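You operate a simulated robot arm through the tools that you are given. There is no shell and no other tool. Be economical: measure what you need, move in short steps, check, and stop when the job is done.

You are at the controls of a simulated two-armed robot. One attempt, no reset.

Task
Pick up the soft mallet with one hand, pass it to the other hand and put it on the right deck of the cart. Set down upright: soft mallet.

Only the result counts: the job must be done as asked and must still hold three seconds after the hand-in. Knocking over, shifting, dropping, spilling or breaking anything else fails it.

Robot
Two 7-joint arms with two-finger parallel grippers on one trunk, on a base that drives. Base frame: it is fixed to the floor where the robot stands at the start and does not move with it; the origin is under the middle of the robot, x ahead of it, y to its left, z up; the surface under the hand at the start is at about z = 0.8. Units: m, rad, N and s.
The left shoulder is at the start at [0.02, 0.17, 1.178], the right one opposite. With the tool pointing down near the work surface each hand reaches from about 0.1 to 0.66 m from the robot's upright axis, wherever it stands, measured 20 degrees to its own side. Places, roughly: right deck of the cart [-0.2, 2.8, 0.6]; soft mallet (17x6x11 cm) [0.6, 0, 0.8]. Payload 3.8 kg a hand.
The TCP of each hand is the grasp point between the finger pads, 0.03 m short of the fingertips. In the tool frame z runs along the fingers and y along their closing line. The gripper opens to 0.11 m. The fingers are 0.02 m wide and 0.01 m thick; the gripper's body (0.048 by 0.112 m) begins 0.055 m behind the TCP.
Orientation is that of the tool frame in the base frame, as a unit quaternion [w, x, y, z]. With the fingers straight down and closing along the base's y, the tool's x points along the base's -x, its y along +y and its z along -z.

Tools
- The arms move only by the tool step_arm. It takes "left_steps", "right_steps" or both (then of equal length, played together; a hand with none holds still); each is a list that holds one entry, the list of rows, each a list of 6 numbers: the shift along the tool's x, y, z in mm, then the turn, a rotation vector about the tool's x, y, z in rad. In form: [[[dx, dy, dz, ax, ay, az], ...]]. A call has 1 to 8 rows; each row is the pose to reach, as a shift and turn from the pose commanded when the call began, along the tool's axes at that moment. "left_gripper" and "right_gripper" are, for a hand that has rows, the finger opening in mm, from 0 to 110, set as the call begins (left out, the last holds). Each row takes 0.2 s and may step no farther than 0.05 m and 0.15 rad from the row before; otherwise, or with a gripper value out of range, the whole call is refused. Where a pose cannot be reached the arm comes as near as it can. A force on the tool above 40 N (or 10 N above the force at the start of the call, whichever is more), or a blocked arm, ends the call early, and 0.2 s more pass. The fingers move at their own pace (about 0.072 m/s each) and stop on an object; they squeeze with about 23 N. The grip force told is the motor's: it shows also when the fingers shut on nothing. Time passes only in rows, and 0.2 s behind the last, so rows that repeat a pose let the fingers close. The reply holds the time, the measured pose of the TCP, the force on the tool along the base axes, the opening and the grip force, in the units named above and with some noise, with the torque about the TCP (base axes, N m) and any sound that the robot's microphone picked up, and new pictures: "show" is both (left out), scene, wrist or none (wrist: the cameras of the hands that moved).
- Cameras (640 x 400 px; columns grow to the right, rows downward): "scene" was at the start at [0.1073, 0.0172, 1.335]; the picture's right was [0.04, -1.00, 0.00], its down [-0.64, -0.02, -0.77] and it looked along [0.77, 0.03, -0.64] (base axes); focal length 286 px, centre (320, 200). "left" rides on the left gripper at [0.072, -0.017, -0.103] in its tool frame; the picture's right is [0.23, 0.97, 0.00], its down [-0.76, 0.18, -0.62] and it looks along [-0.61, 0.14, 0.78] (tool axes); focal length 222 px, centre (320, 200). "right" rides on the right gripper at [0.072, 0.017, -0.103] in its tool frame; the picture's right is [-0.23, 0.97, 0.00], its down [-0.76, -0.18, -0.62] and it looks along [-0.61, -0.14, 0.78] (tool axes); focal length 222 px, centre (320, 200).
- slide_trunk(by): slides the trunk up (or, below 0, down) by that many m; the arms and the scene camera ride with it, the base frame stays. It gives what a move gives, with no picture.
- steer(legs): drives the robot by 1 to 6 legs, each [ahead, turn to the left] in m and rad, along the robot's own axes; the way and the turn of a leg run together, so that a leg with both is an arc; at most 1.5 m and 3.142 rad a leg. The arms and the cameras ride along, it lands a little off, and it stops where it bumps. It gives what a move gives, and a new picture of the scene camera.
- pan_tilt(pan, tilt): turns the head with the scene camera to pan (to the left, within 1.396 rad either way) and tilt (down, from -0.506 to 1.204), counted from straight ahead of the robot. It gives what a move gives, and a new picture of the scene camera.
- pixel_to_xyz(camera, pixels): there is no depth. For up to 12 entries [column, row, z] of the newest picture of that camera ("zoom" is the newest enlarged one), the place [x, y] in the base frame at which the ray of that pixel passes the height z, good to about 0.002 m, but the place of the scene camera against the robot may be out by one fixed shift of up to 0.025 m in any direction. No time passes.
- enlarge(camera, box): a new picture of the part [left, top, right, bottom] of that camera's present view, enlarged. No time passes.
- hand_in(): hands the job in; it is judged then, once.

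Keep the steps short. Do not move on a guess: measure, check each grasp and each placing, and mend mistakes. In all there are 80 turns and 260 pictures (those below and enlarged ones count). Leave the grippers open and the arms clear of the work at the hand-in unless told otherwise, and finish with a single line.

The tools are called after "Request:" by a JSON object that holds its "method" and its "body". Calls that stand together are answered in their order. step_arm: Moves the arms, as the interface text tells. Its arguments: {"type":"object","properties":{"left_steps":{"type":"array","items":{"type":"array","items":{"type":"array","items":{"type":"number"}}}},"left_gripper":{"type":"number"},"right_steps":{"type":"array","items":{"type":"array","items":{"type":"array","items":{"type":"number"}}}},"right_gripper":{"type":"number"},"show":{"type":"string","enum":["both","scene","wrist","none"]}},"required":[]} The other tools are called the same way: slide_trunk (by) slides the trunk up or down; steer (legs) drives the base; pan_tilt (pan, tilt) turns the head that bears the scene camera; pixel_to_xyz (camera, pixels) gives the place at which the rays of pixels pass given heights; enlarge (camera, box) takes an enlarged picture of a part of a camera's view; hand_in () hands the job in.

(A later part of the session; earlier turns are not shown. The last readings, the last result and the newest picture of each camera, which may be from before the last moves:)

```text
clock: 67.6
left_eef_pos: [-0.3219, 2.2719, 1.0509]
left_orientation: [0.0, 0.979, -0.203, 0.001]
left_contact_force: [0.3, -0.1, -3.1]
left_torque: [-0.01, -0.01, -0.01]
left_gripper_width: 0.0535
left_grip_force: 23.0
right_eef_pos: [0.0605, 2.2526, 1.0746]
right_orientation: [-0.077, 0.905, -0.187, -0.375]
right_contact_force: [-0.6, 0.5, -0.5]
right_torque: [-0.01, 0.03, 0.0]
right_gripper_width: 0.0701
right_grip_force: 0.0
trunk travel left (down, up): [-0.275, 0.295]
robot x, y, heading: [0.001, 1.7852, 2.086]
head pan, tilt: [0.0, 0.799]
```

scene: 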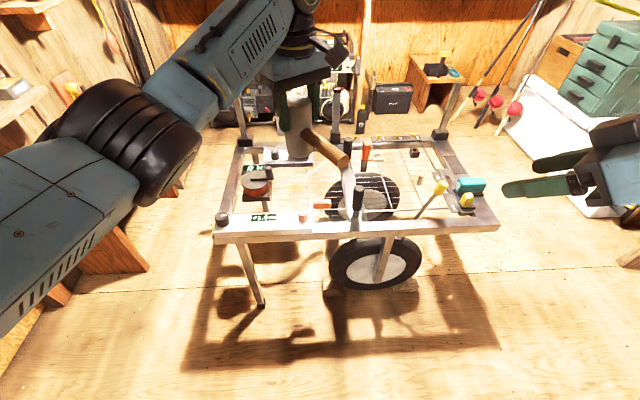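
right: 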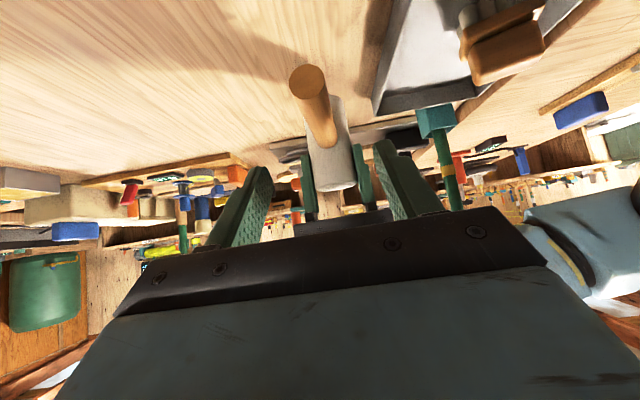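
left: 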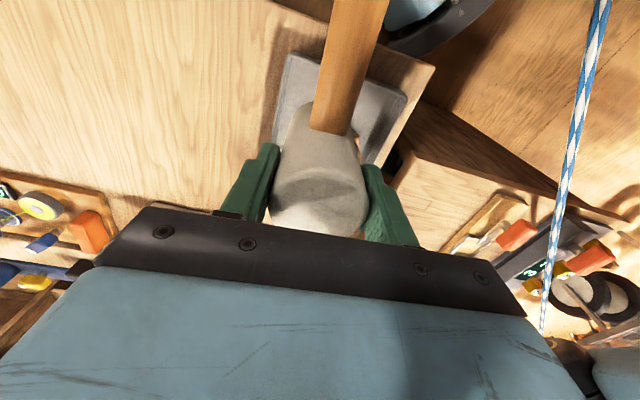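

I enlarge the cart deck.

Request:
{"method": "enlarge", "body": {"camera": "scene", "box": [200, 80, 520, 280]}}

Request:
{"method": "pixel_to_xyz", "body": {"camera": "scene", "pixels": [[214, 236, 0.6], [499, 227, 0.6], [452, 142, 0.6], [240, 147, 0.6], [400, 170, 0.6], [420, 160, 0.6], [465, 200, 0.6], [390, 190, 0.6]]}}

```text
2.00 times, centred on (360, 180) of scene
```

zoom: 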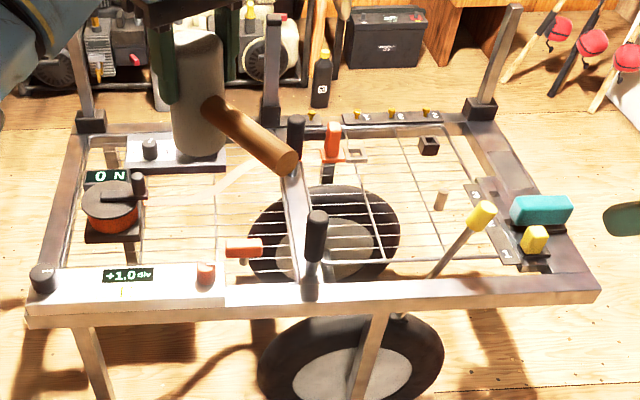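

```text
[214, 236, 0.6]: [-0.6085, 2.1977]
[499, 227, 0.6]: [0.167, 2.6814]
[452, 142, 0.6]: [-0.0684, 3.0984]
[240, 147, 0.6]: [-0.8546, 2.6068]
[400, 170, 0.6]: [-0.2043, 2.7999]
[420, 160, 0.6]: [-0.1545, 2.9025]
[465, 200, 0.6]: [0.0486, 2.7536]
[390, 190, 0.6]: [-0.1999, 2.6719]
```

The right deck is the wire-mesh area right of the middle bar, with free mesh around (385,182). A yellow cord crossed my previous view, so I check the right side before closing in.

Request:
{"method": "pan_tilt", "body": {"pan": -0.9, "tilt": 0.5}}

Request:
{"method": "enlarge", "body": {"camera": "scene", "box": [0, 0, 320, 200]}}

```text
clock: 68.8
left_eef_pos: [-0.3224, 2.271, 1.0512]
left_orientation: [0.0, 0.979, -0.202, 0.001]
left_contact_force: [-0.1, 0.9, -4.0]
left_torque: [0.03, -0.01, 0.0]
left_gripper_width: 0.0535
left_grip_force: 22.8
right_eef_pos: [0.0615, 2.2539, 1.0742]
right_orientation: [-0.077, 0.905, -0.187, -0.374]
right_contact_force: [0.1, 0.4, 0.2]
right_torque: [0.01, -0.01, 0.01]
right_gripper_width: 0.0701
right_grip_force: 0.0
trunk travel left (down, up): [-0.275, 0.295]
robot x, y, heading: [-0.0007, 1.7844, 2.082]
head pan, tilt: [-0.901, 0.499]
```

scene: 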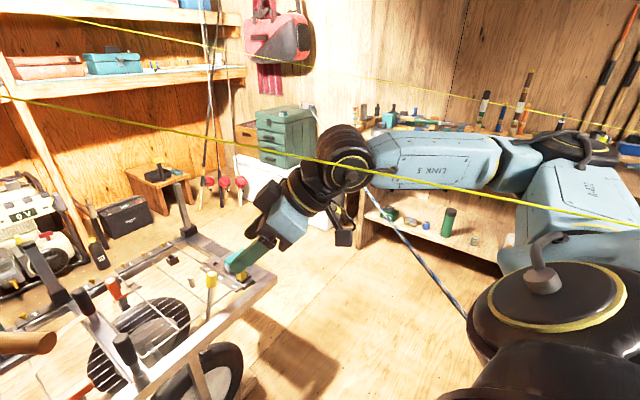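

```text
2.00 times, centred on (160, 100) of scene
```

zoom: 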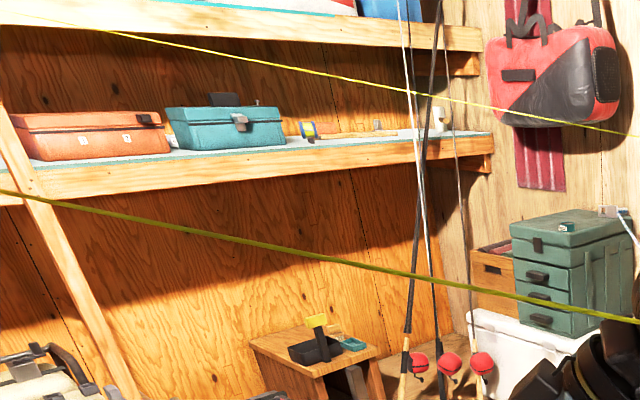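

Yellow cords cross near the robot. Changing the camera height will let me triangulate the near one, and I need the trunk lower for the deck anyway. I lower it 0.15 m.

Request:
{"method": "slide_trunk", "body": {"by": -0.15}}

Request:
{"method": "pan_tilt", "body": {"pan": -0.9, "tilt": 0.3}}

```text
clock: 70.5
left_eef_pos: [-0.321, 2.2722, 0.9009]
left_orientation: [0.0, 0.979, -0.203, 0.0]
left_contact_force: [-0.1, 1.1, -3.2]
left_torque: [-0.01, 0.04, 0.0]
left_gripper_width: 0.0534
left_grip_force: 22.7
right_eef_pos: [0.0615, 2.2534, 0.9242]
right_orientation: [-0.078, 0.905, -0.188, -0.374]
right_contact_force: [-0.6, -0.1, 0.5]
right_torque: [-0.01, 0.0, -0.01]
right_gripper_width: 0.0701
right_grip_force: 0.1
trunk travel left (down, up): [-0.125, 0.445]
robot x, y, heading: [-0.0026, 1.7867, 2.083]
head pan, tilt: [-0.901, 0.499]
```

```text
clock: 71.3
left_eef_pos: [-0.3221, 2.2712, 0.9015]
left_orientation: [0.0, 0.979, -0.203, 0.0]
left_contact_force: [0.1, 0.3, -3.5]
left_torque: [-0.01, -0.02, -0.02]
left_gripper_width: 0.0534
left_grip_force: 22.6
right_eef_pos: [0.0615, 2.2543, 0.9253]
right_orientation: [-0.077, 0.905, -0.187, -0.373]
right_contact_force: [0.3, 0.1, 0.2]
right_torque: [0.01, -0.02, 0.0]
right_gripper_width: 0.0699
right_grip_force: 0.0
trunk travel left (down, up): [-0.125, 0.445]
robot x, y, heading: [0.0007, 1.7842, 2.087]
head pan, tilt: [-0.901, 0.3]
```

scene: 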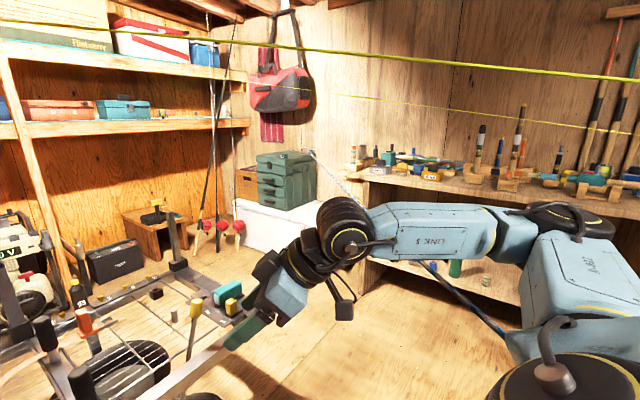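

The near cord runs in front of the robot at z≈1.21–1.27. With the trunk fully down, the head and arms pass below it. I lower the rest, then raise and retract the right hand, and raise the left hand while turning the handle toward the robot.

Request:
{"method": "slide_trunk", "body": {"by": -0.12}}

Request:
{"method": "step_arm", "body": {"left_steps": [[[0, 0, -5, 0, 0, 0.03], [0, 0, -15, 0, 0, 0.11], [0, 0, -28, 0, 0, 0.2], [0, 0, -42, 0, 0, 0.3], [0, 0, -56, 0, 0, 0.4], [0, 0, -70, 0, 0, 0.5], [0, 0, -82, 0, 0, 0.59], [0, 0, -90, 0, 0, 0.645]]], "right_steps": [[[-3, 1, -28, 0, 0, 0], [-6, 2, -57, 0, 0, 0], [-9, 3, -86, 0, 0, 0], [-12, 4, -115, 0, 0, 0], [-15, 5, -143, 0, 0, 0], [-18, 6, -172, 0, 0, 0], [-22, 7, -200, 0, 0, 0], [-25, 8, -229, 0, 0, 0]]], "show": "none"}}

Request:
{"method": "pan_tilt", "body": {"pan": -0.1, "tilt": 0.5}}

```text
clock: 72.8
left_eef_pos: [-0.3213, 2.2715, 0.7825]
left_orientation: [0.001, 0.979, -0.203, 0.0]
left_contact_force: [0.7, 0.4, -3.6]
left_torque: [-0.02, -0.01, 0.04]
left_gripper_width: 0.0534
left_grip_force: 23.5
right_eef_pos: [0.0621, 2.2531, 0.8045]
right_orientation: [-0.078, 0.905, -0.189, -0.373]
right_contact_force: [0.8, -0.7, 0.3]
right_torque: [0.02, -0.03, 0.02]
right_gripper_width: 0.0701
right_grip_force: 0.1
trunk travel left (down, up): [-0.005, 0.565]
robot x, y, heading: [0.0015, 1.7835, 2.094]
head pan, tilt: [-0.901, 0.3]
```

```text
clock: 74.6
left_eef_pos: [-0.3228, 2.2702, 0.8709]
left_orientation: [0.0, 0.865, -0.502, 0.0]
left_contact_force: [0.1, -0.2, -3.5]
left_torque: [-0.02, 0.01, -0.01]
left_gripper_width: 0.0535
left_grip_force: 22.9
right_eef_pos: [0.1934, 2.1868, 0.9853]
right_orientation: [-0.077, 0.905, -0.187, -0.375]
right_contact_force: [0.4, -0.9, -0.3]
right_torque: [0.03, -0.01, 0.01]
right_gripper_width: 0.0699
right_grip_force: 0.1
right hand out of reach, approached as far as the arm can: row 2, 3
trunk travel left (down, up): [-0.005, 0.565]
robot x, y, heading: [0.0006, 1.7851, 2.09]
head pan, tilt: [-0.901, 0.3]
```

```text
clock: 75.7
left_eef_pos: [-0.3229, 2.2706, 0.87]
left_orientation: [0.0, 0.865, -0.502, 0.0]
left_contact_force: [-0.4, 0.1, -3.8]
left_torque: [0.04, -0.03, -0.01]
left_gripper_width: 0.0536
left_grip_force: 23.4
right_eef_pos: [0.1917, 2.1898, 0.9845]
right_orientation: [-0.077, 0.905, -0.187, -0.374]
right_contact_force: [0.5, -0.6, 0.9]
right_torque: [0.0, 0.01, 0.01]
right_gripper_width: 0.0702
right_grip_force: 0.1
trunk travel left (down, up): [-0.005, 0.565]
robot x, y, heading: [-0.0012, 1.781, 2.087]
head pan, tilt: [-0.099, 0.499]
```

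scene: 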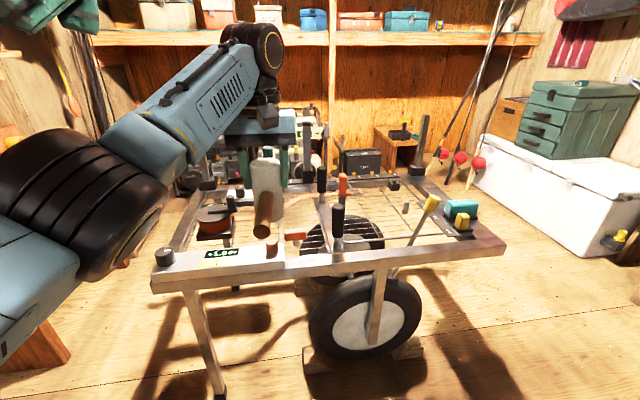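

Request:
{"method": "enlarge", "body": {"camera": "scene", "box": [270, 160, 530, 300]}}

Request:
{"method": "pixel_to_xyz", "body": {"camera": "scene", "pixels": [[152, 285, 0.6], [506, 246, 0.6], [338, 265, 0.6], [320, 195, 0.6], [410, 245, 0.6], [405, 205, 0.6], [470, 232, 0.6], [440, 235, 0.6]]}}

```text
2.46 times, centred on (400, 230) of scene
```

zoom: 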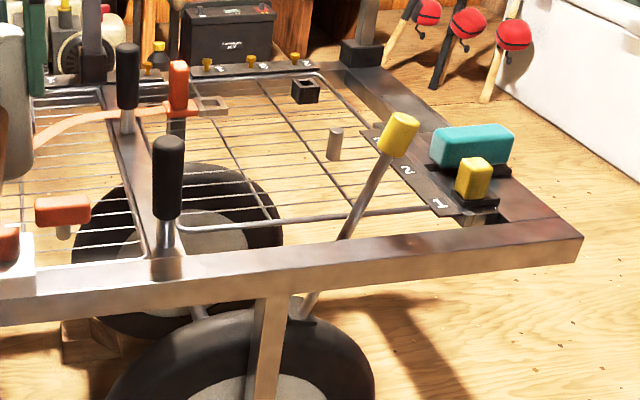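

```text
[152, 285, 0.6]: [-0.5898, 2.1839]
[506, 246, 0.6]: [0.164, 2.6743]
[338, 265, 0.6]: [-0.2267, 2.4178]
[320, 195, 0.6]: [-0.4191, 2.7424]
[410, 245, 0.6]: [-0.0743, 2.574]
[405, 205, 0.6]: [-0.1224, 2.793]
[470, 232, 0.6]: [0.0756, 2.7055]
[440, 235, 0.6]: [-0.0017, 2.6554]
```

Request:
{"method": "pixel_to_xyz", "body": {"camera": "scene", "pixels": [[371.5, 216, 0.6], [371.5, 216, 0.57], [346, 197, 0.6], [397, 216, 0.6], [345, 193, 0.6], [381, 219, 0.6], [341, 233, 0.6], [338, 180, 0.7], [430, 203, 0.72], [340, 210, 0.7]]}}

```text
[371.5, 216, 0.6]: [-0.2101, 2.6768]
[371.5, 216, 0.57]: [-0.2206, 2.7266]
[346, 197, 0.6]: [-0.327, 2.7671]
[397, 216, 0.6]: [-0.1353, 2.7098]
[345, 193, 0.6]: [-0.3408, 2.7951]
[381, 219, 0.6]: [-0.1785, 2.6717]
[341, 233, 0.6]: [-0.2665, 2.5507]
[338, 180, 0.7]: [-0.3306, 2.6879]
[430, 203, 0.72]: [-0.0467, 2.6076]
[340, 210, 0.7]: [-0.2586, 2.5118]
```

I've chosen the free mesh spot P≈(-0.195,2.67). The simplest approach keeps me away from both cords: turn right 0.345 rad and drive about 0.3 m straight. First I raise the mallet so it clears the levers, which top out near z 0.77.

Request:
{"method": "step_arm", "body": {"left_steps": [[[0, 0, -5, 0, 0, 0], [0, 0, -15, 0, 0, 0], [0, 0, -28, 0, 0, 0], [0, 0, -42, 0, 0, 0], [0, 0, -55, 0, 0, 0], [0, 0, -65, 0, 0, 0], [0, 0, -70, 0, 0, 0]]], "show": "none"}}

Request:
{"method": "steer", "body": {"legs": [[0.0, -0.345]]}}

```text
clock: 77.3
left_eef_pos: [-0.3194, 2.2579, 0.9364]
left_orientation: [0.0, 0.865, -0.502, 0.0]
left_contact_force: [0.2, 0.2, -4.5]
left_torque: [0.03, 0.01, -0.01]
left_gripper_width: 0.0536
left_grip_force: 23.2
left hand out of reach, approached as far as the arm can: row 4, 5, 6, 7
right_eef_pos: [0.1911, 2.1885, 0.9861]
right_orientation: [-0.078, 0.905, -0.188, -0.374]
right_contact_force: [0.5, -0.7, -0.1]
right_torque: [0.01, -0.02, -0.01]
right_gripper_width: 0.0699
right_grip_force: 0.1
trunk travel left (down, up): [-0.005, 0.565]
robot x, y, heading: [-0.0023, 1.7811, 2.088]
head pan, tilt: [-0.099, 0.499]
```

```text
clock: 78.9
left_eef_pos: [-0.1391, 2.3387, 0.9359]
left_orientation: [0.002, 0.766, -0.643, 0.002]
left_contact_force: [-0.1, -0.4, -3.0]
left_torque: [-0.01, 0.02, -0.03]
left_gripper_width: 0.0536
left_grip_force: 22.8
right_eef_pos: [0.3174, 2.1008, 0.9851]
right_orientation: [-0.14, 0.859, -0.34, -0.356]
right_contact_force: [0.4, -1.1, -1.0]
right_torque: [0.03, 0.01, -0.01]
right_gripper_width: 0.07
right_grip_force: 0.1
trunk travel left (down, up): [-0.005, 0.565]
robot x, y, heading: [0.0026, 1.7842, 1.74]
head pan, tilt: [-0.099, 0.499]
stopped in leg 1: the robot was blocked; the commanded pose is now the measured one
```

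scene: 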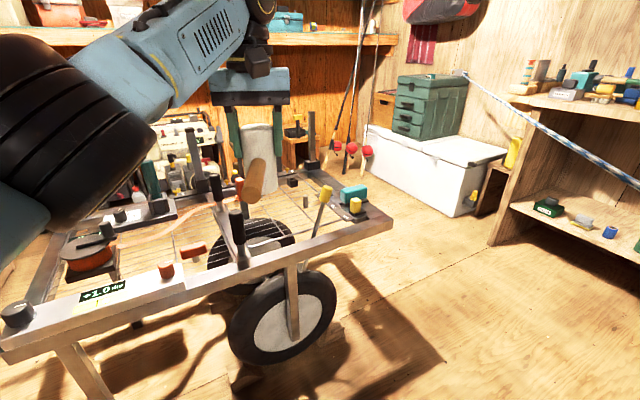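

It reports "blocked" right at the end of the turn, at heading 1.74. I look right to see whether the right arm touches the blue rope.

Request:
{"method": "pan_tilt", "body": {"pan": -1.2, "tilt": 0.55}}

Request:
{"method": "enlarge", "body": {"camera": "scene", "box": [160, 60, 640, 360]}}

```text
clock: 80.2
left_eef_pos: [-0.1405, 2.3383, 0.9361]
left_orientation: [0.001, 0.765, -0.644, 0.002]
left_contact_force: [0.2, -0.2, -3.5]
left_torque: [0.01, 0.04, 0.02]
left_gripper_width: 0.0535
left_grip_force: 23.4
right_eef_pos: [0.3163, 2.1001, 0.9846]
right_orientation: [-0.14, 0.859, -0.341, -0.355]
right_contact_force: [-0.4, -1.0, 0.5]
right_torque: [0.01, 0.01, 0.01]
right_gripper_width: 0.0698
right_grip_force: 0.2
trunk travel left (down, up): [-0.005, 0.565]
robot x, y, heading: [0.0015, 1.7855, 1.74]
head pan, tilt: [-1.201, 0.55]
```

scene: 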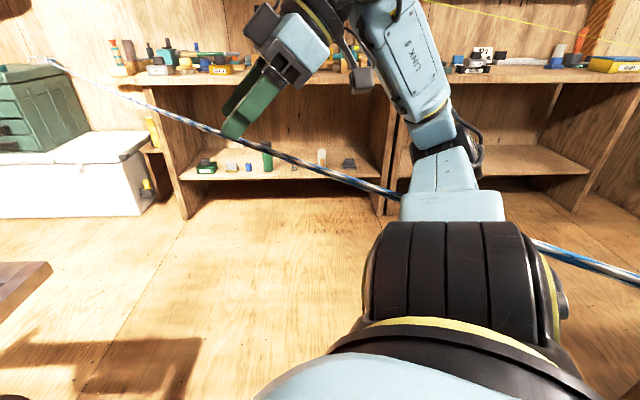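

```text
1.33 times, centred on (400, 210) of scene
```

zoom: 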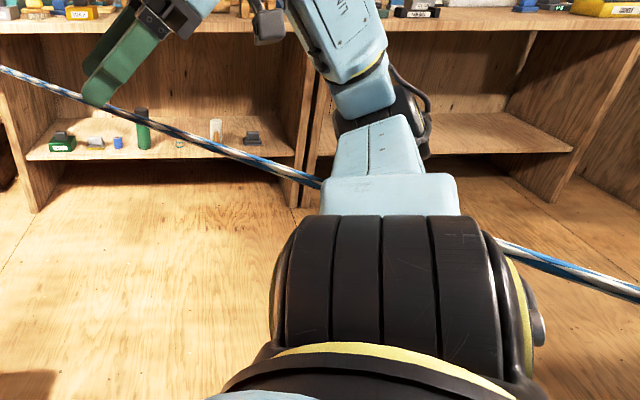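

The rope passes close to the right upper arm, and the yellow cord is near the right wrist. I bring the right hand inward and lower, away from both.

Request:
{"method": "step_arm", "body": {"right_steps": [[[2, 5, 21, 0, 0, 0], [5, 11, 43, 0, 0, 0], [7, 16, 64, 0, 0, 0], [10, 22, 86, 0, 0, 0], [12, 27, 107, 0, 0, 0], [14, 33, 129, 0, 0, 0], [17, 38, 150, 0, 0, 0], [19, 44, 172, 0, 0, 0]]], "show": "scene"}}

```text
clock: 82.0
left_eef_pos: [-0.1399, 2.3383, 0.9357]
left_orientation: [0.001, 0.765, -0.644, 0.001]
left_contact_force: [0.6, -0.9, -3.5]
left_torque: [0.01, -0.01, 0.01]
left_gripper_width: 0.0536
left_grip_force: 23.3
right_eef_pos: [0.2152, 2.157, 0.857]
right_orientation: [-0.139, 0.859, -0.34, -0.356]
right_contact_force: [0.2, 0.9, -1.0]
right_torque: [-0.05, 0.0, -0.02]
right_gripper_width: 0.0699
right_grip_force: 0.1
right hand out of reach, approached as far as the arm can: row 6, 7, 8
trunk travel left (down, up): [-0.005, 0.565]
robot x, y, heading: [0.003, 1.7838, 1.741]
head pan, tilt: [-1.201, 0.55]
```

scene: 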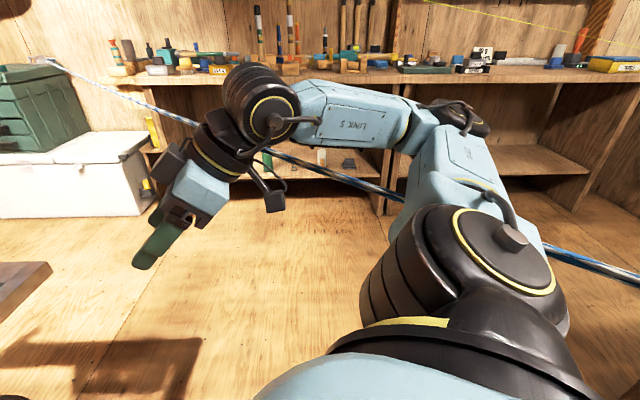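

The right arm is now low and the rope is behind it. I drive straight forward 0.28 m, which takes me away from the rope.

Request:
{"method": "pan_tilt", "body": {"pan": 0.0, "tilt": 0.6}}

Request:
{"method": "steer", "body": {"legs": [[0.28, 0.0]]}}

```text
clock: 83.4
left_eef_pos: [-0.1402, 2.3372, 0.9352]
left_orientation: [0.0, 0.766, -0.643, 0.002]
left_contact_force: [0.2, 0.5, -3.2]
left_torque: [-0.01, -0.02, -0.01]
left_gripper_width: 0.0536
left_grip_force: 22.6
right_eef_pos: [0.2131, 2.1572, 0.858]
right_orientation: [-0.14, 0.859, -0.341, -0.355]
right_contact_force: [-0.6, 0.2, -0.3]
right_torque: [0.01, 0.0, -0.01]
right_gripper_width: 0.0699
right_grip_force: 0.2
trunk travel left (down, up): [-0.005, 0.565]
robot x, y, heading: [-0.0009, 1.7849, 1.74]
head pan, tilt: [0.0, 0.6]
```

scene: 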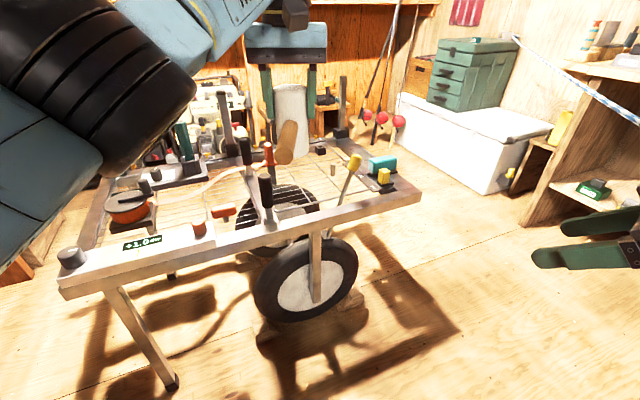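

```text
clock: 85.4
left_eef_pos: [-0.1915, 2.6183, 0.9357]
left_orientation: [0.001, 0.767, -0.642, 0.001]
left_contact_force: [-0.6, 0.1, -2.8]
left_torque: [0.02, 0.03, -0.04]
left_gripper_width: 0.0534
left_grip_force: 23.3
right_eef_pos: [0.1631, 2.4414, 0.8575]
right_orientation: [-0.139, 0.86, -0.338, -0.355]
right_contact_force: [-0.8, -0.4, -0.9]
right_torque: [-0.01, -0.03, 0.01]
right_gripper_width: 0.0701
right_grip_force: 0.0
trunk travel left (down, up): [-0.005, 0.565]
robot x, y, heading: [-0.05, 2.0682, 1.743]
head pan, tilt: [0.0, 0.6]
```

scene: 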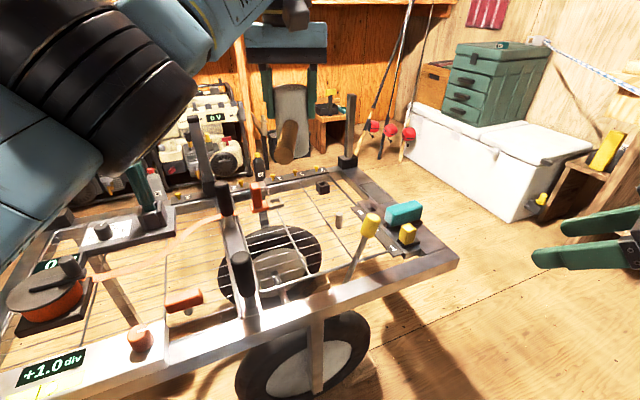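

The hand is now above the deck. I look with the left wrist camera and re-measure the deck in the scene.

Request:
{"method": "enlarge", "body": {"camera": "left", "box": [0, 0, 640, 400]}}

Request:
{"method": "enlarge", "body": {"camera": "scene", "box": [200, 150, 460, 320]}}

Request:
{"method": "pixel_to_xyz", "body": {"camera": "scene", "pixels": [[310, 250, 0.6], [305, 215, 0.6], [338, 228, 0.6], [260, 212, 0.6], [247, 325, 0.6], [238, 265, 0.75], [330, 250, 0.6], [355, 275, 0.6], [370, 225, 0.75]]}}

```text
1.00 times, centred on (320, 200) of left (not enlarged: the box is as wide or as high as the picture)
```

zoom: 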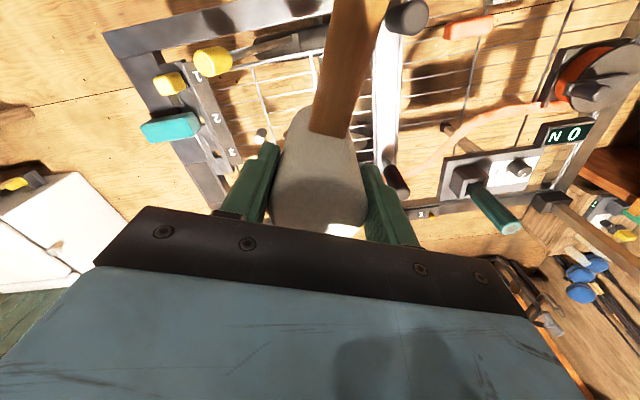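

```text
2.35 times, centred on (330, 235) of scene
```

zoom: 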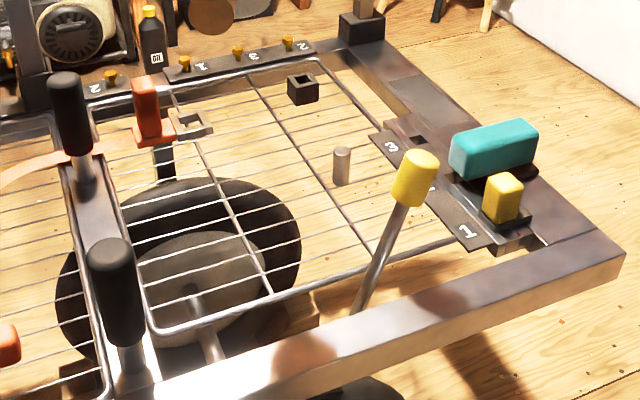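

```text
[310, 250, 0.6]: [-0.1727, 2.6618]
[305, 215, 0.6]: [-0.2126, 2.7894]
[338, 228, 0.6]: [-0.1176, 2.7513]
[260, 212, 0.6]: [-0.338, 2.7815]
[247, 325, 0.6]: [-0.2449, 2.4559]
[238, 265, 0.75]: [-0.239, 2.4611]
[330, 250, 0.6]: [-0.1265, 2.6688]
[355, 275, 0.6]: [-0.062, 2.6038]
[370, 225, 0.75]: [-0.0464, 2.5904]
```

Request:
{"method": "pixel_to_xyz", "body": {"camera": "left", "pixels": [[213, 60, 0.75], [213, 60, 0.77], [262, 133, 0.64], [407, 17, 0.77], [395, 183, 0.77], [170, 84, 0.65], [255, 80, 0.6], [272, 125, 0.6], [313, 60, 0.6], [318, 85, 0.6]]}}

Request:
{"method": "pixel_to_xyz", "body": {"camera": "scene", "pixels": [[372, 220, 0.75], [372, 220, 0.77], [339, 215, 0.64], [240, 259, 0.77], [223, 187, 0.77], [408, 229, 0.65]]}}

Request:
{"method": "enlarge", "body": {"camera": "left", "box": [200, 0, 440, 150]}}

```text
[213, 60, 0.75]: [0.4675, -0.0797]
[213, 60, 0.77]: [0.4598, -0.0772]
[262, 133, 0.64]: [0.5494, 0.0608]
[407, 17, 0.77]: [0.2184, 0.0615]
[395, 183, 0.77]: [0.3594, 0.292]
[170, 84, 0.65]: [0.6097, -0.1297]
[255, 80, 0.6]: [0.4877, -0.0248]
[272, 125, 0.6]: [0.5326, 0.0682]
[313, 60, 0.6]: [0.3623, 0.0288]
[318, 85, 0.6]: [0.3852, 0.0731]
```

```text
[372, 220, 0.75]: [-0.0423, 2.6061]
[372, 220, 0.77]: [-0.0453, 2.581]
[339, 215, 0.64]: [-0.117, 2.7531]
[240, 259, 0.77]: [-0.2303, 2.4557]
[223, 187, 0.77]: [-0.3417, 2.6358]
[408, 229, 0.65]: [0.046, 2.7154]
```

```text
2.67 times, centred on (320, 75) of left
```

zoom: 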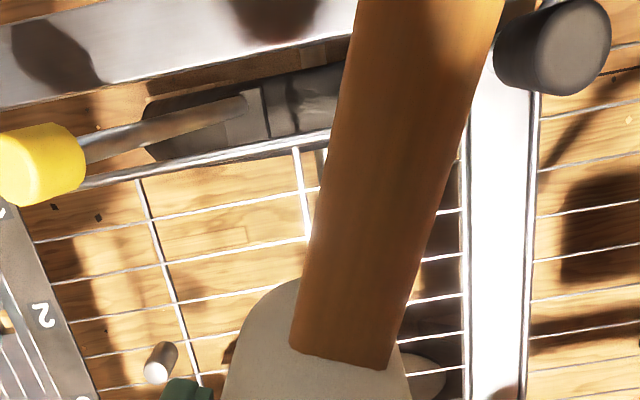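

I need a fresh wrist picture to measure with, so I lower the hand 40 mm and take one.

Request:
{"method": "step_arm", "body": {"left_steps": [[[0, 0, 8, 0, 0, 0], [0, 0, 18, 0, 0, 0], [0, 0, 30, 0, 0, 0], [0, 0, 40, 0, 0, 0]]], "show": "wrist"}}

Request:
{"method": "enlarge", "body": {"camera": "left", "box": [160, 0, 440, 175]}}

```text
clock: 86.4
left_eef_pos: [-0.1918, 2.6184, 0.8971]
left_orientation: [0.001, 0.767, -0.642, 0.002]
left_contact_force: [-0.6, -0.2, -3.1]
left_torque: [0.02, -0.01, -0.01]
left_gripper_width: 0.0533
left_grip_force: 23.3
right_eef_pos: [0.1625, 2.4394, 0.8574]
right_orientation: [-0.139, 0.86, -0.338, -0.356]
right_contact_force: [0.4, 0.7, -0.1]
right_torque: [-0.02, 0.01, -0.02]
right_gripper_width: 0.07
right_grip_force: 0.0
trunk travel left (down, up): [-0.005, 0.565]
robot x, y, heading: [-0.049, 2.0653, 1.747]
head pan, tilt: [0.0, 0.6]
```

left: 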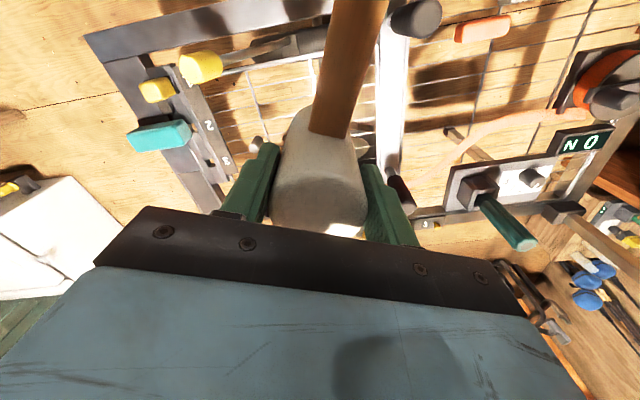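

```text
2.29 times, centred on (300, 88) of left
```

zoom: 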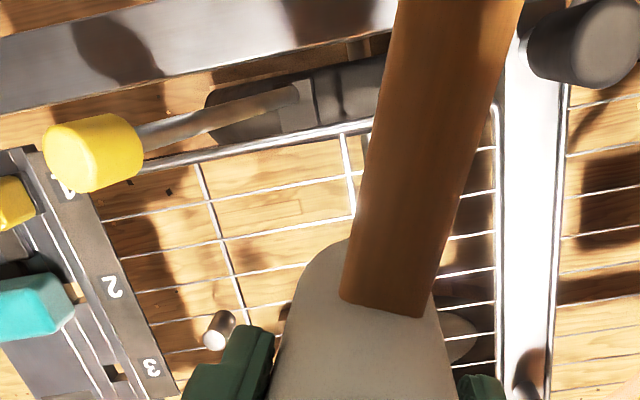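

Request:
{"method": "pixel_to_xyz", "body": {"camera": "left", "pixels": [[254, 148.6, 0.6], [311, 61.3, 0.6], [314, 96.2, 0.6], [247.6, 72.2, 0.6], [267.2, 142, 0.6], [217, 72, 0.6], [321.8, 53.4, 0.6], [376.4, 48.2, 0.6], [378.6, 161.7, 0.6], [412, 20, 0.77], [200, 68, 0.75], [398, 190, 0.77]]}}

```text
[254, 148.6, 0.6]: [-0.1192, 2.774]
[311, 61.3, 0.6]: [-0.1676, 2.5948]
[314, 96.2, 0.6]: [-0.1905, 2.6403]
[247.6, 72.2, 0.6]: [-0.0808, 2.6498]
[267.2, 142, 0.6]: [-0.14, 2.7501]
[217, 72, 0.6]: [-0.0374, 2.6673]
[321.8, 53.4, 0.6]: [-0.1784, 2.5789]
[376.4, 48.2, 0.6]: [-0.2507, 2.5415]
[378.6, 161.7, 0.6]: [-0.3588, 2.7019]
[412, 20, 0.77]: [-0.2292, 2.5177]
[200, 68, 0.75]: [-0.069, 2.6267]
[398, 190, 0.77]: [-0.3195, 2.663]
```

The wrist measures put mesh bar 1 through about (-0.19,2.64) toward (-0.21,2.68). I aim at Q=(-0.205,2.67), over that bar. I move forward 52 mm while lowering 50 mm.

Request:
{"method": "step_arm", "body": {"left_steps": [[[0, 0, 10, 0, 0, 0], [-5, 0, 25, 0, 0, 0], [-15, 1, 40, 0, 0, 0], [-27, 2, 50, 0, 0, 0], [-38, 3, 50, 0, 0, 0], [-47, 3.3, 50, 0, 0, 0], [-53.5, 3.6, 50, 0, 0, 0]]], "show": "both"}}

```text
clock: 88.0
left_eef_pos: [-0.2064, 2.649, 0.8425]
left_orientation: [0.001, 0.767, -0.641, 0.001]
left_contact_force: [-0.3, -0.3, -3.5]
left_torque: [0.01, -0.02, 0.03]
left_gripper_width: 0.0535
left_grip_force: 23.2
left hand out of reach, approached as far as the arm can: row 5, 6, 7
right_eef_pos: [0.1637, 2.4403, 0.8572]
right_orientation: [-0.139, 0.86, -0.338, -0.356]
right_contact_force: [-0.6, 0.0, -0.1]
right_torque: [-0.04, -0.01, 0.01]
right_gripper_width: 0.0701
right_grip_force: 0.1
trunk travel left (down, up): [-0.005, 0.565]
robot x, y, heading: [-0.0502, 2.0689, 1.747]
head pan, tilt: [0.0, 0.6]
```

scene: 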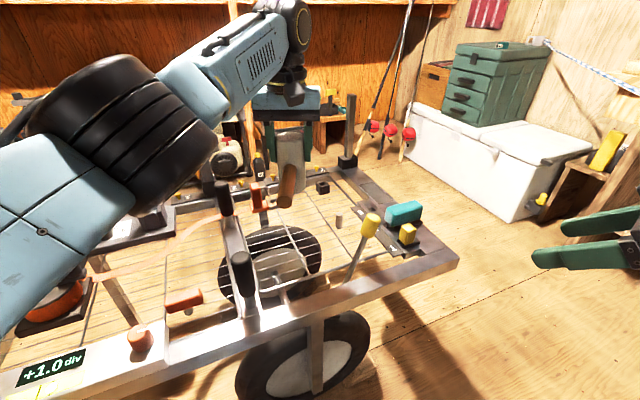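
left: 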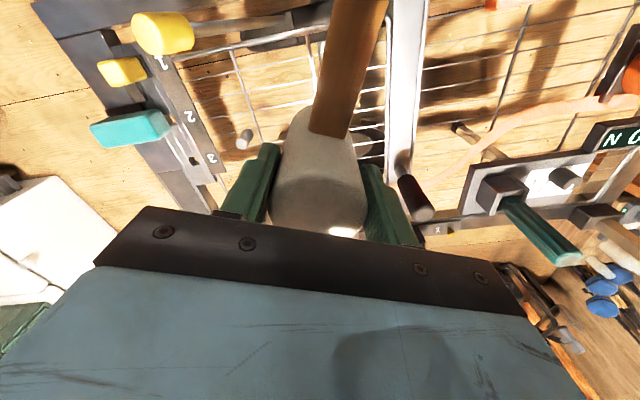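

Reach ends at about y=2.649, which is still a good spot. I check the black back lever seen at (415,205), and the orange one, against the gripper's descent.

Request:
{"method": "pixel_to_xyz", "body": {"camera": "left", "pixels": [[420, 212, 0.75], [420, 212, 0.72], [420, 212, 0.68], [403, 165, 0.6], [385, 157, 0.6], [390, 30, 0.6], [313, 90, 0.6], [311, 45, 0.6]]}}

Request:
{"method": "pixel_to_xyz", "body": {"camera": "scene", "pixels": [[223, 185, 0.75], [223, 185, 0.72], [223, 185, 0.68], [240, 256, 0.75], [240, 256, 0.72], [256, 187, 0.7], [256, 187, 0.66]]}}

Request:
{"method": "enlarge", "body": {"camera": "left", "box": [200, 60, 460, 260]}}

```text
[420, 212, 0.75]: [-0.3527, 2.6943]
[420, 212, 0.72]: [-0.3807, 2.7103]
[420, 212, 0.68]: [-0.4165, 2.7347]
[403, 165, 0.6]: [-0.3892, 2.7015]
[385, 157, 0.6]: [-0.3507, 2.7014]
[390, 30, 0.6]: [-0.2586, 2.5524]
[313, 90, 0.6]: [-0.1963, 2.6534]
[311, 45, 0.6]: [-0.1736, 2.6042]
```

```text
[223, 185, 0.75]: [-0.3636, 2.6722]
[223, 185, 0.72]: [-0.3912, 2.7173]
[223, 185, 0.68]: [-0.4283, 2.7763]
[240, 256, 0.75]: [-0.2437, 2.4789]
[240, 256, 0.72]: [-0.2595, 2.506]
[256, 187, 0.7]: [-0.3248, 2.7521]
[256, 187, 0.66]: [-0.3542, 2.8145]
```

```text
2.00 times, centred on (330, 160) of left
```

zoom: 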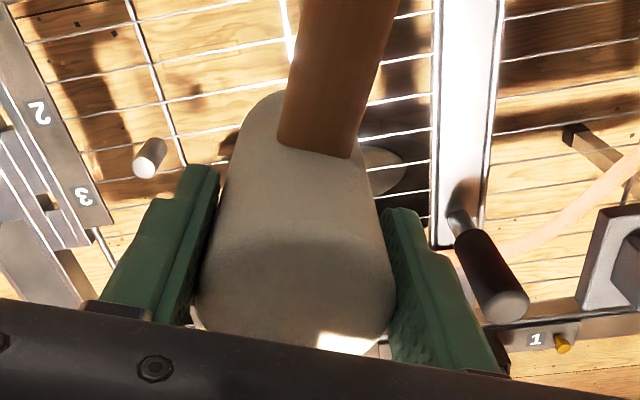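

The levers are at least 0.15 m away. I descend 100 mm.

Request:
{"method": "step_arm", "body": {"left_steps": [[[0, 0, 12, 0, 0, 0], [0, 0, 28, 0, 0, 0], [0, 0, 45, 0, 0, 0], [0, 0, 62, 0, 0, 0], [0, 0, 78, 0, 0, 0], [0, 0, 92, 0, 0, 0], [0, 0, 100, 0, 0, 0]]], "show": "both"}}

Request:
{"method": "enlarge", "body": {"camera": "scene", "box": [200, 120, 420, 290]}}

```text
clock: 89.6
left_eef_pos: [-0.2086, 2.6502, 0.7415]
left_orientation: [0.001, 0.767, -0.642, 0.002]
left_contact_force: [1.0, 0.4, -2.2]
left_torque: [0.02, -0.01, -0.01]
left_gripper_width: 0.0533
left_grip_force: 23.3
right_eef_pos: [0.1622, 2.44, 0.8577]
right_orientation: [-0.139, 0.86, -0.338, -0.356]
right_contact_force: [0.9, -0.4, 0.2]
right_torque: [0.0, -0.02, 0.0]
right_gripper_width: 0.07
right_grip_force: 0.1
trunk travel left (down, up): [-0.005, 0.565]
robot x, y, heading: [-0.0455, 2.0627, 1.744]
head pan, tilt: [0.0, 0.6]
```

scene: 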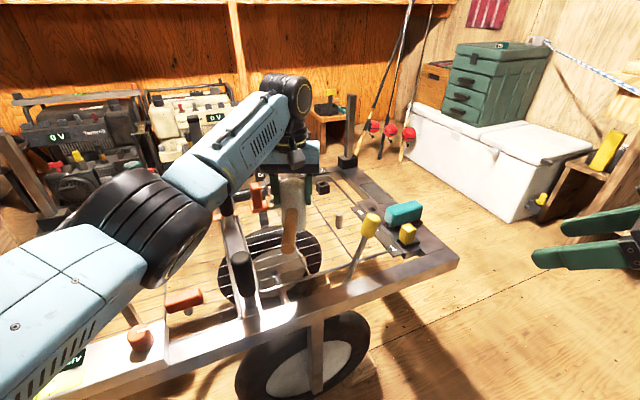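
left: 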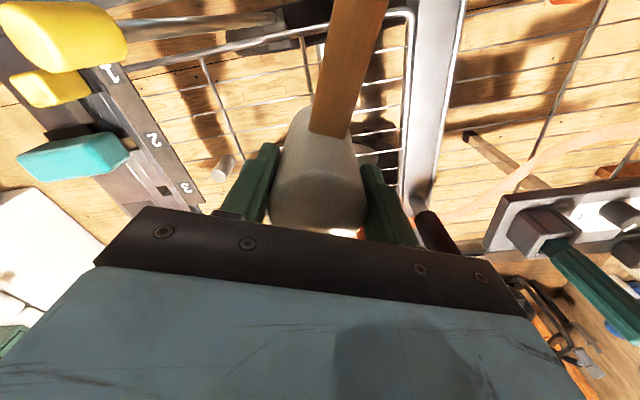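

```text
2.35 times, centred on (310, 205) of scene
```

zoom: 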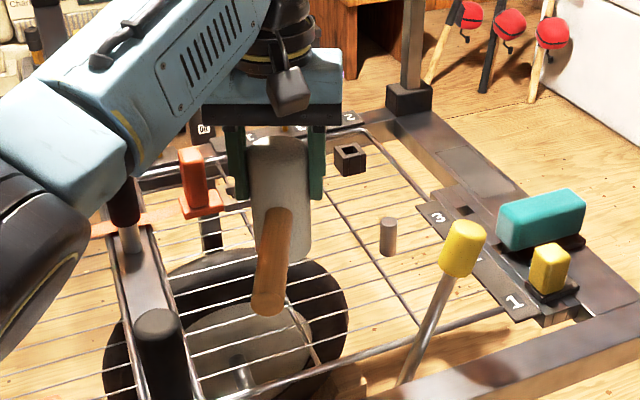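

The clearance is fine. I descend another 36 mm slowly.

Request:
{"method": "step_arm", "body": {"left_steps": [[[0, 0, 6, 0, 0, 0], [0, 0, 14, 0, 0, 0], [0, 0, 22, 0, 0, 0], [0, 0, 29, 0, 0, 0], [0, 0, 33, 0, 0, 0], [0, 0, 36, 0, 0, 0]]], "show": "scene"}}

Request:
{"method": "enlarge", "body": {"camera": "scene", "box": [200, 120, 420, 290]}}

```text
clock: 91.0
left_eef_pos: [-0.2108, 2.6483, 0.7047]
left_orientation: [0.001, 0.768, -0.641, 0.002]
left_contact_force: [0.7, 0.1, -2.4]
left_torque: [-0.02, 0.0, -0.04]
left_gripper_width: 0.0535
left_grip_force: 22.8
right_eef_pos: [0.163, 2.4408, 0.8588]
right_orientation: [-0.138, 0.86, -0.338, -0.356]
right_contact_force: [0.2, -0.4, 0.1]
right_torque: [-0.02, -0.02, -0.02]
right_gripper_width: 0.07
right_grip_force: 0.2
trunk travel left (down, up): [-0.005, 0.565]
robot x, y, heading: [-0.0466, 2.0664, 1.748]
head pan, tilt: [0.0, 0.6]
```

scene: 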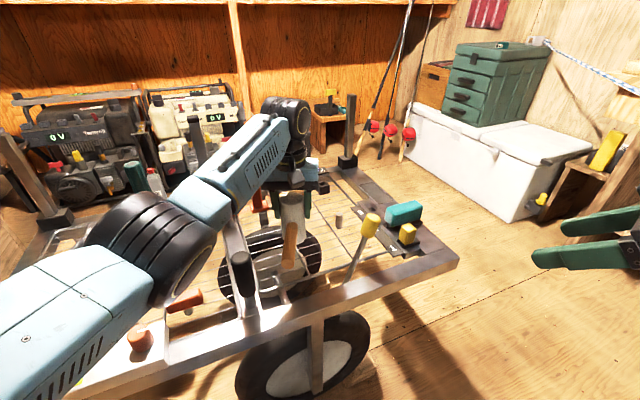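

```text
2.35 times, centred on (310, 205) of scene
```

zoom: 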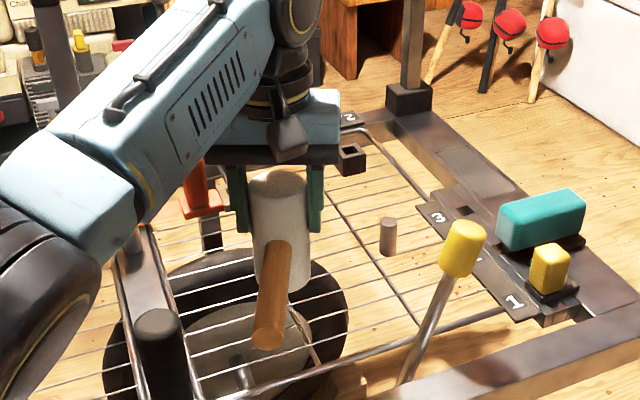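

No contact yet, at TCP 0.705. I go down in 2.5 mm steps until the weight comes off.

Request:
{"method": "step_arm", "body": {"left_steps": [[[0, 0, 2.5, 0, 0, 0], [0, 0, 5, 0, 0, 0], [0, 0, 7.5, 0, 0, 0], [0, 0, 10, 0, 0, 0]]], "show": "scene"}}

Request:
{"method": "enlarge", "body": {"camera": "scene", "box": [240, 150, 360, 270]}}

```text
clock: 92.0
left_eef_pos: [-0.2096, 2.6487, 0.6954]
left_orientation: [0.001, 0.767, -0.641, 0.001]
left_contact_force: [-0.9, 0.5, -2.9]
left_torque: [0.01, 0.0, 0.03]
left_gripper_width: 0.0531
left_grip_force: 22.8
right_eef_pos: [0.1628, 2.4399, 0.8584]
right_orientation: [-0.139, 0.86, -0.339, -0.355]
right_contact_force: [-0.9, 0.6, 0.2]
right_torque: [-0.02, -0.03, -0.02]
right_gripper_width: 0.0701
right_grip_force: 0.2
trunk travel left (down, up): [-0.005, 0.565]
robot x, y, heading: [-0.049, 2.0698, 1.743]
head pan, tilt: [0.0, 0.6]
```

scene: 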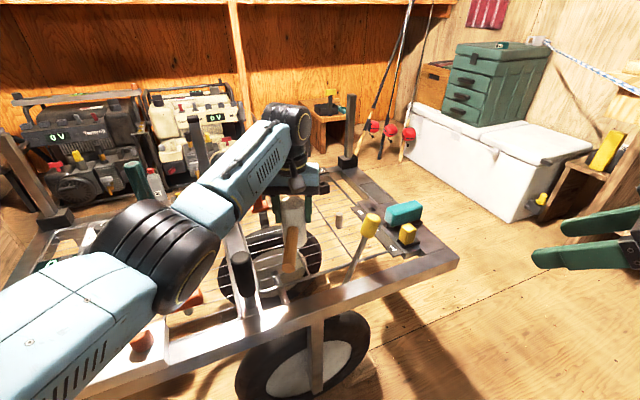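

```text
3.33 times, centred on (300, 210) of scene
```

zoom: 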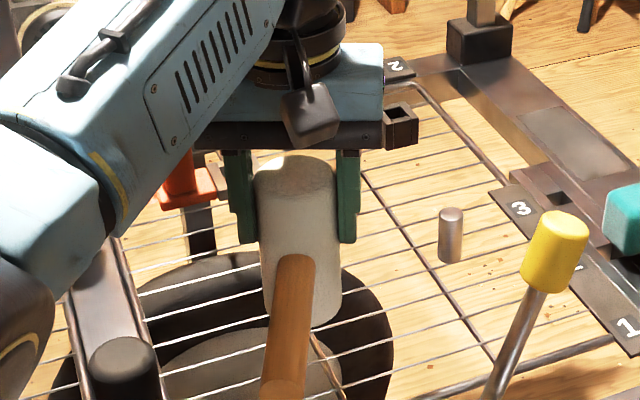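

Request:
{"method": "step_arm", "body": {"left_steps": [[[0, 0, 2, 0, 0, 0], [0, 0, 4, 0, 0, 0], [0, 0, 6, 0, 0, 0], [0, 0, 8, 0, 0, 0]]], "show": "scene"}}

Request:
{"method": "enlarge", "body": {"camera": "scene", "box": [180, 150, 360, 310]}}

```text
clock: 93.0
left_eef_pos: [-0.2096, 2.6495, 0.6871]
left_orientation: [0.002, 0.768, -0.641, 0.001]
left_contact_force: [0.2, 0.1, -3.0]
left_torque: [0.0, -0.04, 0.0]
left_gripper_width: 0.0536
left_grip_force: 23.1
right_eef_pos: [0.1637, 2.4398, 0.8583]
right_orientation: [-0.139, 0.86, -0.338, -0.357]
right_contact_force: [0.4, -0.4, -0.3]
right_torque: [0.01, 0.02, 0.0]
right_gripper_width: 0.0699
right_grip_force: 0.1
trunk travel left (down, up): [-0.005, 0.565]
robot x, y, heading: [-0.0484, 2.0668, 1.747]
head pan, tilt: [0.0, 0.6]
```

scene: 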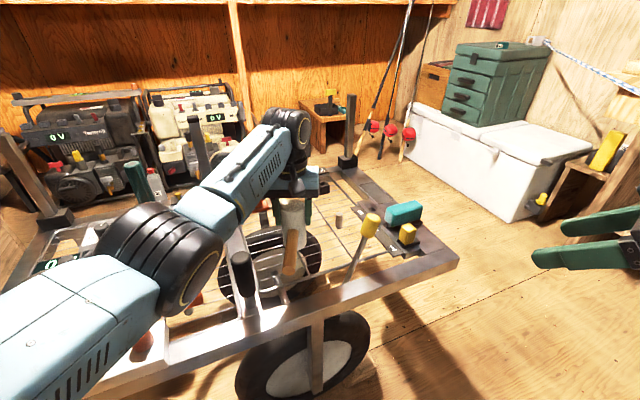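

```text
2.50 times, centred on (270, 230) of scene
```

zoom: 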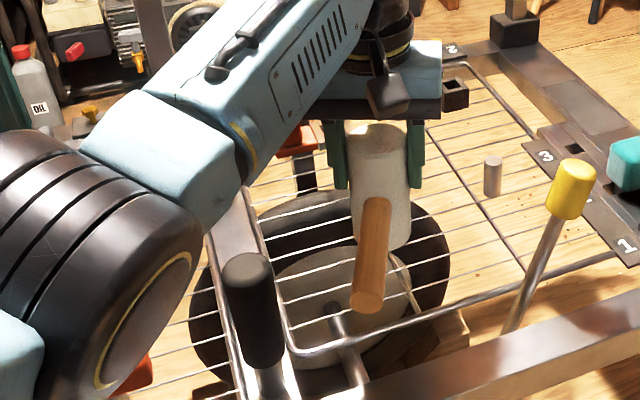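

The load is still 3.0 N, so the mesh lies lower. The left elbow is sinking near the front lever, so I raise the trunk 5 cm. That lifts the elbow while the hand then reaches lower.

Request:
{"method": "slide_trunk", "body": {"by": 0.06}}

Request:
{"method": "step_arm", "body": {"left_steps": [[[0, 0, 8, 0, 0, 0], [0, 0, 18, 0, 0, 0], [0, 0, 28, 0, 0, 0], [0, 0, 38, 0, 0, 0], [0, 0, 48, 0, 0, 0], [0, 0, 56, 0, 0, 0], [0, 0, 60, 0, 0, 0]]], "show": "both"}}

Request:
{"method": "enlarge", "body": {"camera": "scene", "box": [180, 150, 360, 310]}}

```text
clock: 94.0
left_eef_pos: [-0.2093, 2.649, 0.7466]
left_orientation: [0.001, 0.767, -0.642, 0.001]
left_contact_force: [-0.1, -0.4, -2.7]
left_torque: [0.02, 0.0, -0.01]
left_gripper_width: 0.0534
left_grip_force: 23.3
right_eef_pos: [0.1637, 2.4405, 0.9174]
right_orientation: [-0.139, 0.86, -0.338, -0.356]
right_contact_force: [0.1, -0.7, -0.3]
right_torque: [0.02, 0.04, 0.01]
right_gripper_width: 0.07
right_grip_force: 0.1
trunk travel left (down, up): [-0.065, 0.505]
robot x, y, heading: [-0.0472, 2.068, 1.746]
head pan, tilt: [0.0, 0.6]
```

```text
clock: 95.6
left_eef_pos: [-0.208, 2.6494, 0.6872]
left_orientation: [0.002, 0.767, -0.642, 0.002]
left_contact_force: [0.2, -0.5, -3.8]
left_torque: [0.0, 0.02, -0.02]
left_gripper_width: 0.0535
left_grip_force: 23.2
right_eef_pos: [0.1629, 2.4404, 0.917]
right_orientation: [-0.138, 0.86, -0.338, -0.357]
right_contact_force: [0.2, -0.3, -0.5]
right_torque: [-0.01, 0.03, 0.0]
right_gripper_width: 0.0701
right_grip_force: 0.1
trunk travel left (down, up): [-0.065, 0.505]
robot x, y, heading: [-0.0472, 2.0641, 1.742]
head pan, tilt: [0.0, 0.6]
```

scene: 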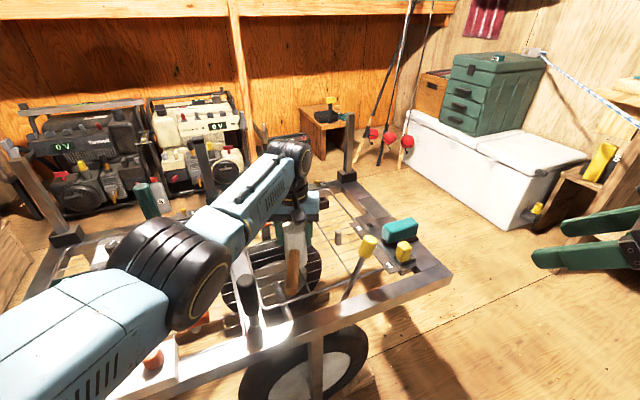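
left: 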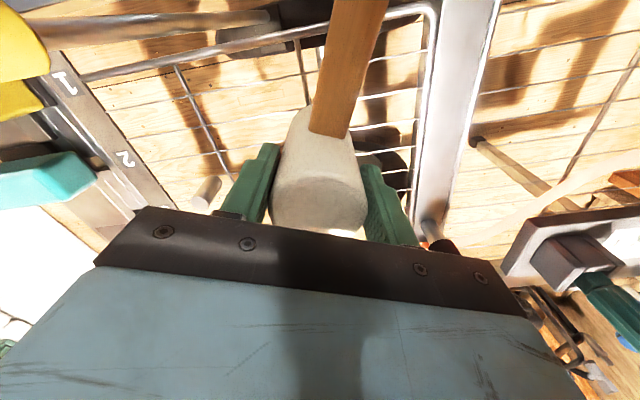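

```text
2.50 times, centred on (270, 230) of scene
```

zoom: 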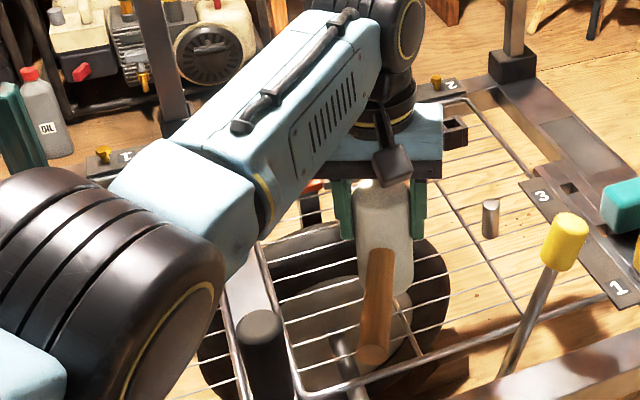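

I triangulate the mesh height from the same mesh corner in two wrist views: now at (178,66), before at (247.6,72).

Request:
{"method": "pixel_to_xyz", "body": {"camera": "left", "pixels": [[178, 66, 0.62], [178, 66, 0.6], [178, 66, 0.58], [178, 66, 0.56], [299, 45, 0.6], [299, 45, 0.58], [299, 45, 0.56]]}}

Request:
{"method": "enlarge", "body": {"camera": "left", "box": [140, 0, 460, 200]}}

```text
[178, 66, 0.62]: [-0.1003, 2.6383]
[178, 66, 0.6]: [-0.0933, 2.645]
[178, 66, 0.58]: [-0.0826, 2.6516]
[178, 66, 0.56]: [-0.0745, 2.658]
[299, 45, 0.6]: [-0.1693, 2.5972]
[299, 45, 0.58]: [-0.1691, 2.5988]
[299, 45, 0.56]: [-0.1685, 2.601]
```

```text
2.00 times, centred on (300, 100) of left
```

zoom: 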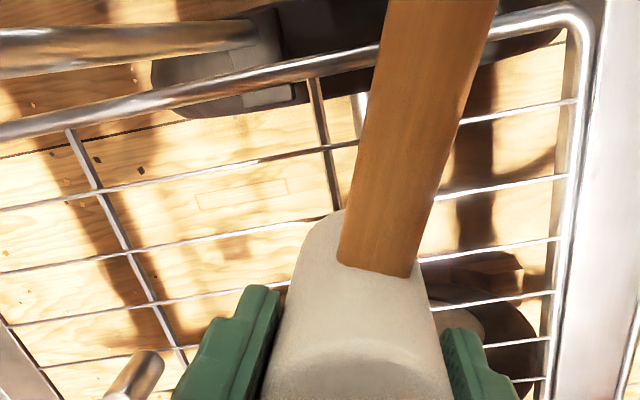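

The mesh is at about z≈0.565, so 20–30 mm remain. I descend 20 mm slowly.

Request:
{"method": "step_arm", "body": {"left_steps": [[[0, 0, 3, 0, 0, 0], [0, 0, 6, 0, 0, 0], [0, 0, 9, 0, 0, 0], [0, 0, 12, 0, 0, 0], [0, 0, 15, 0, 0, 0], [0, 0, 17, 0, 0, 0], [0, 0, 19, 0, 0, 0]]], "show": "scene"}}

Request:
{"method": "enlarge", "body": {"camera": "scene", "box": [180, 150, 360, 310]}}

```text
clock: 97.2
left_eef_pos: [-0.2099, 2.6478, 0.6674]
left_orientation: [0.002, 0.767, -0.642, 0.001]
left_contact_force: [0.1, -0.7, -2.3]
left_torque: [0.01, 0.0, 0.0]
left_gripper_width: 0.0533
left_grip_force: 23.0
right_eef_pos: [0.1638, 2.4403, 0.9176]
right_orientation: [-0.138, 0.86, -0.338, -0.356]
right_contact_force: [-0.6, 0.4, 0.1]
right_torque: [0.0, -0.04, 0.03]
right_gripper_width: 0.0697
right_grip_force: 0.0
trunk travel left (down, up): [-0.065, 0.505]
robot x, y, heading: [-0.0482, 2.0628, 1.745]
head pan, tilt: [0.0, 0.6]
```

scene: 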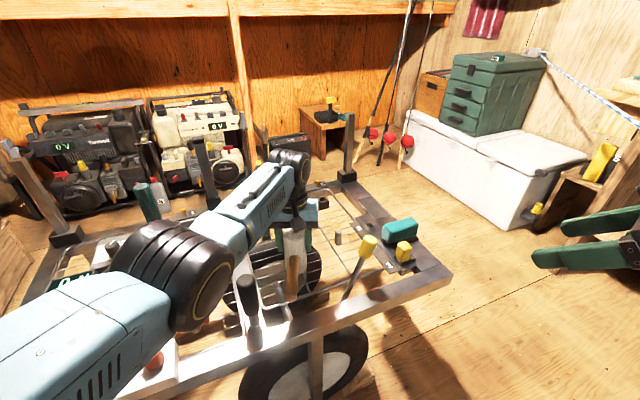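

```text
2.50 times, centred on (270, 230) of scene
```

zoom: 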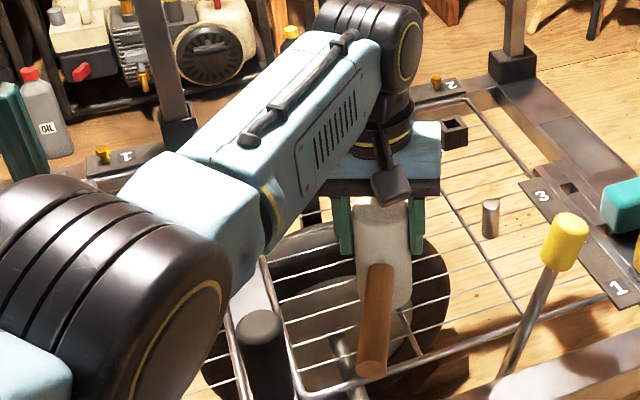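

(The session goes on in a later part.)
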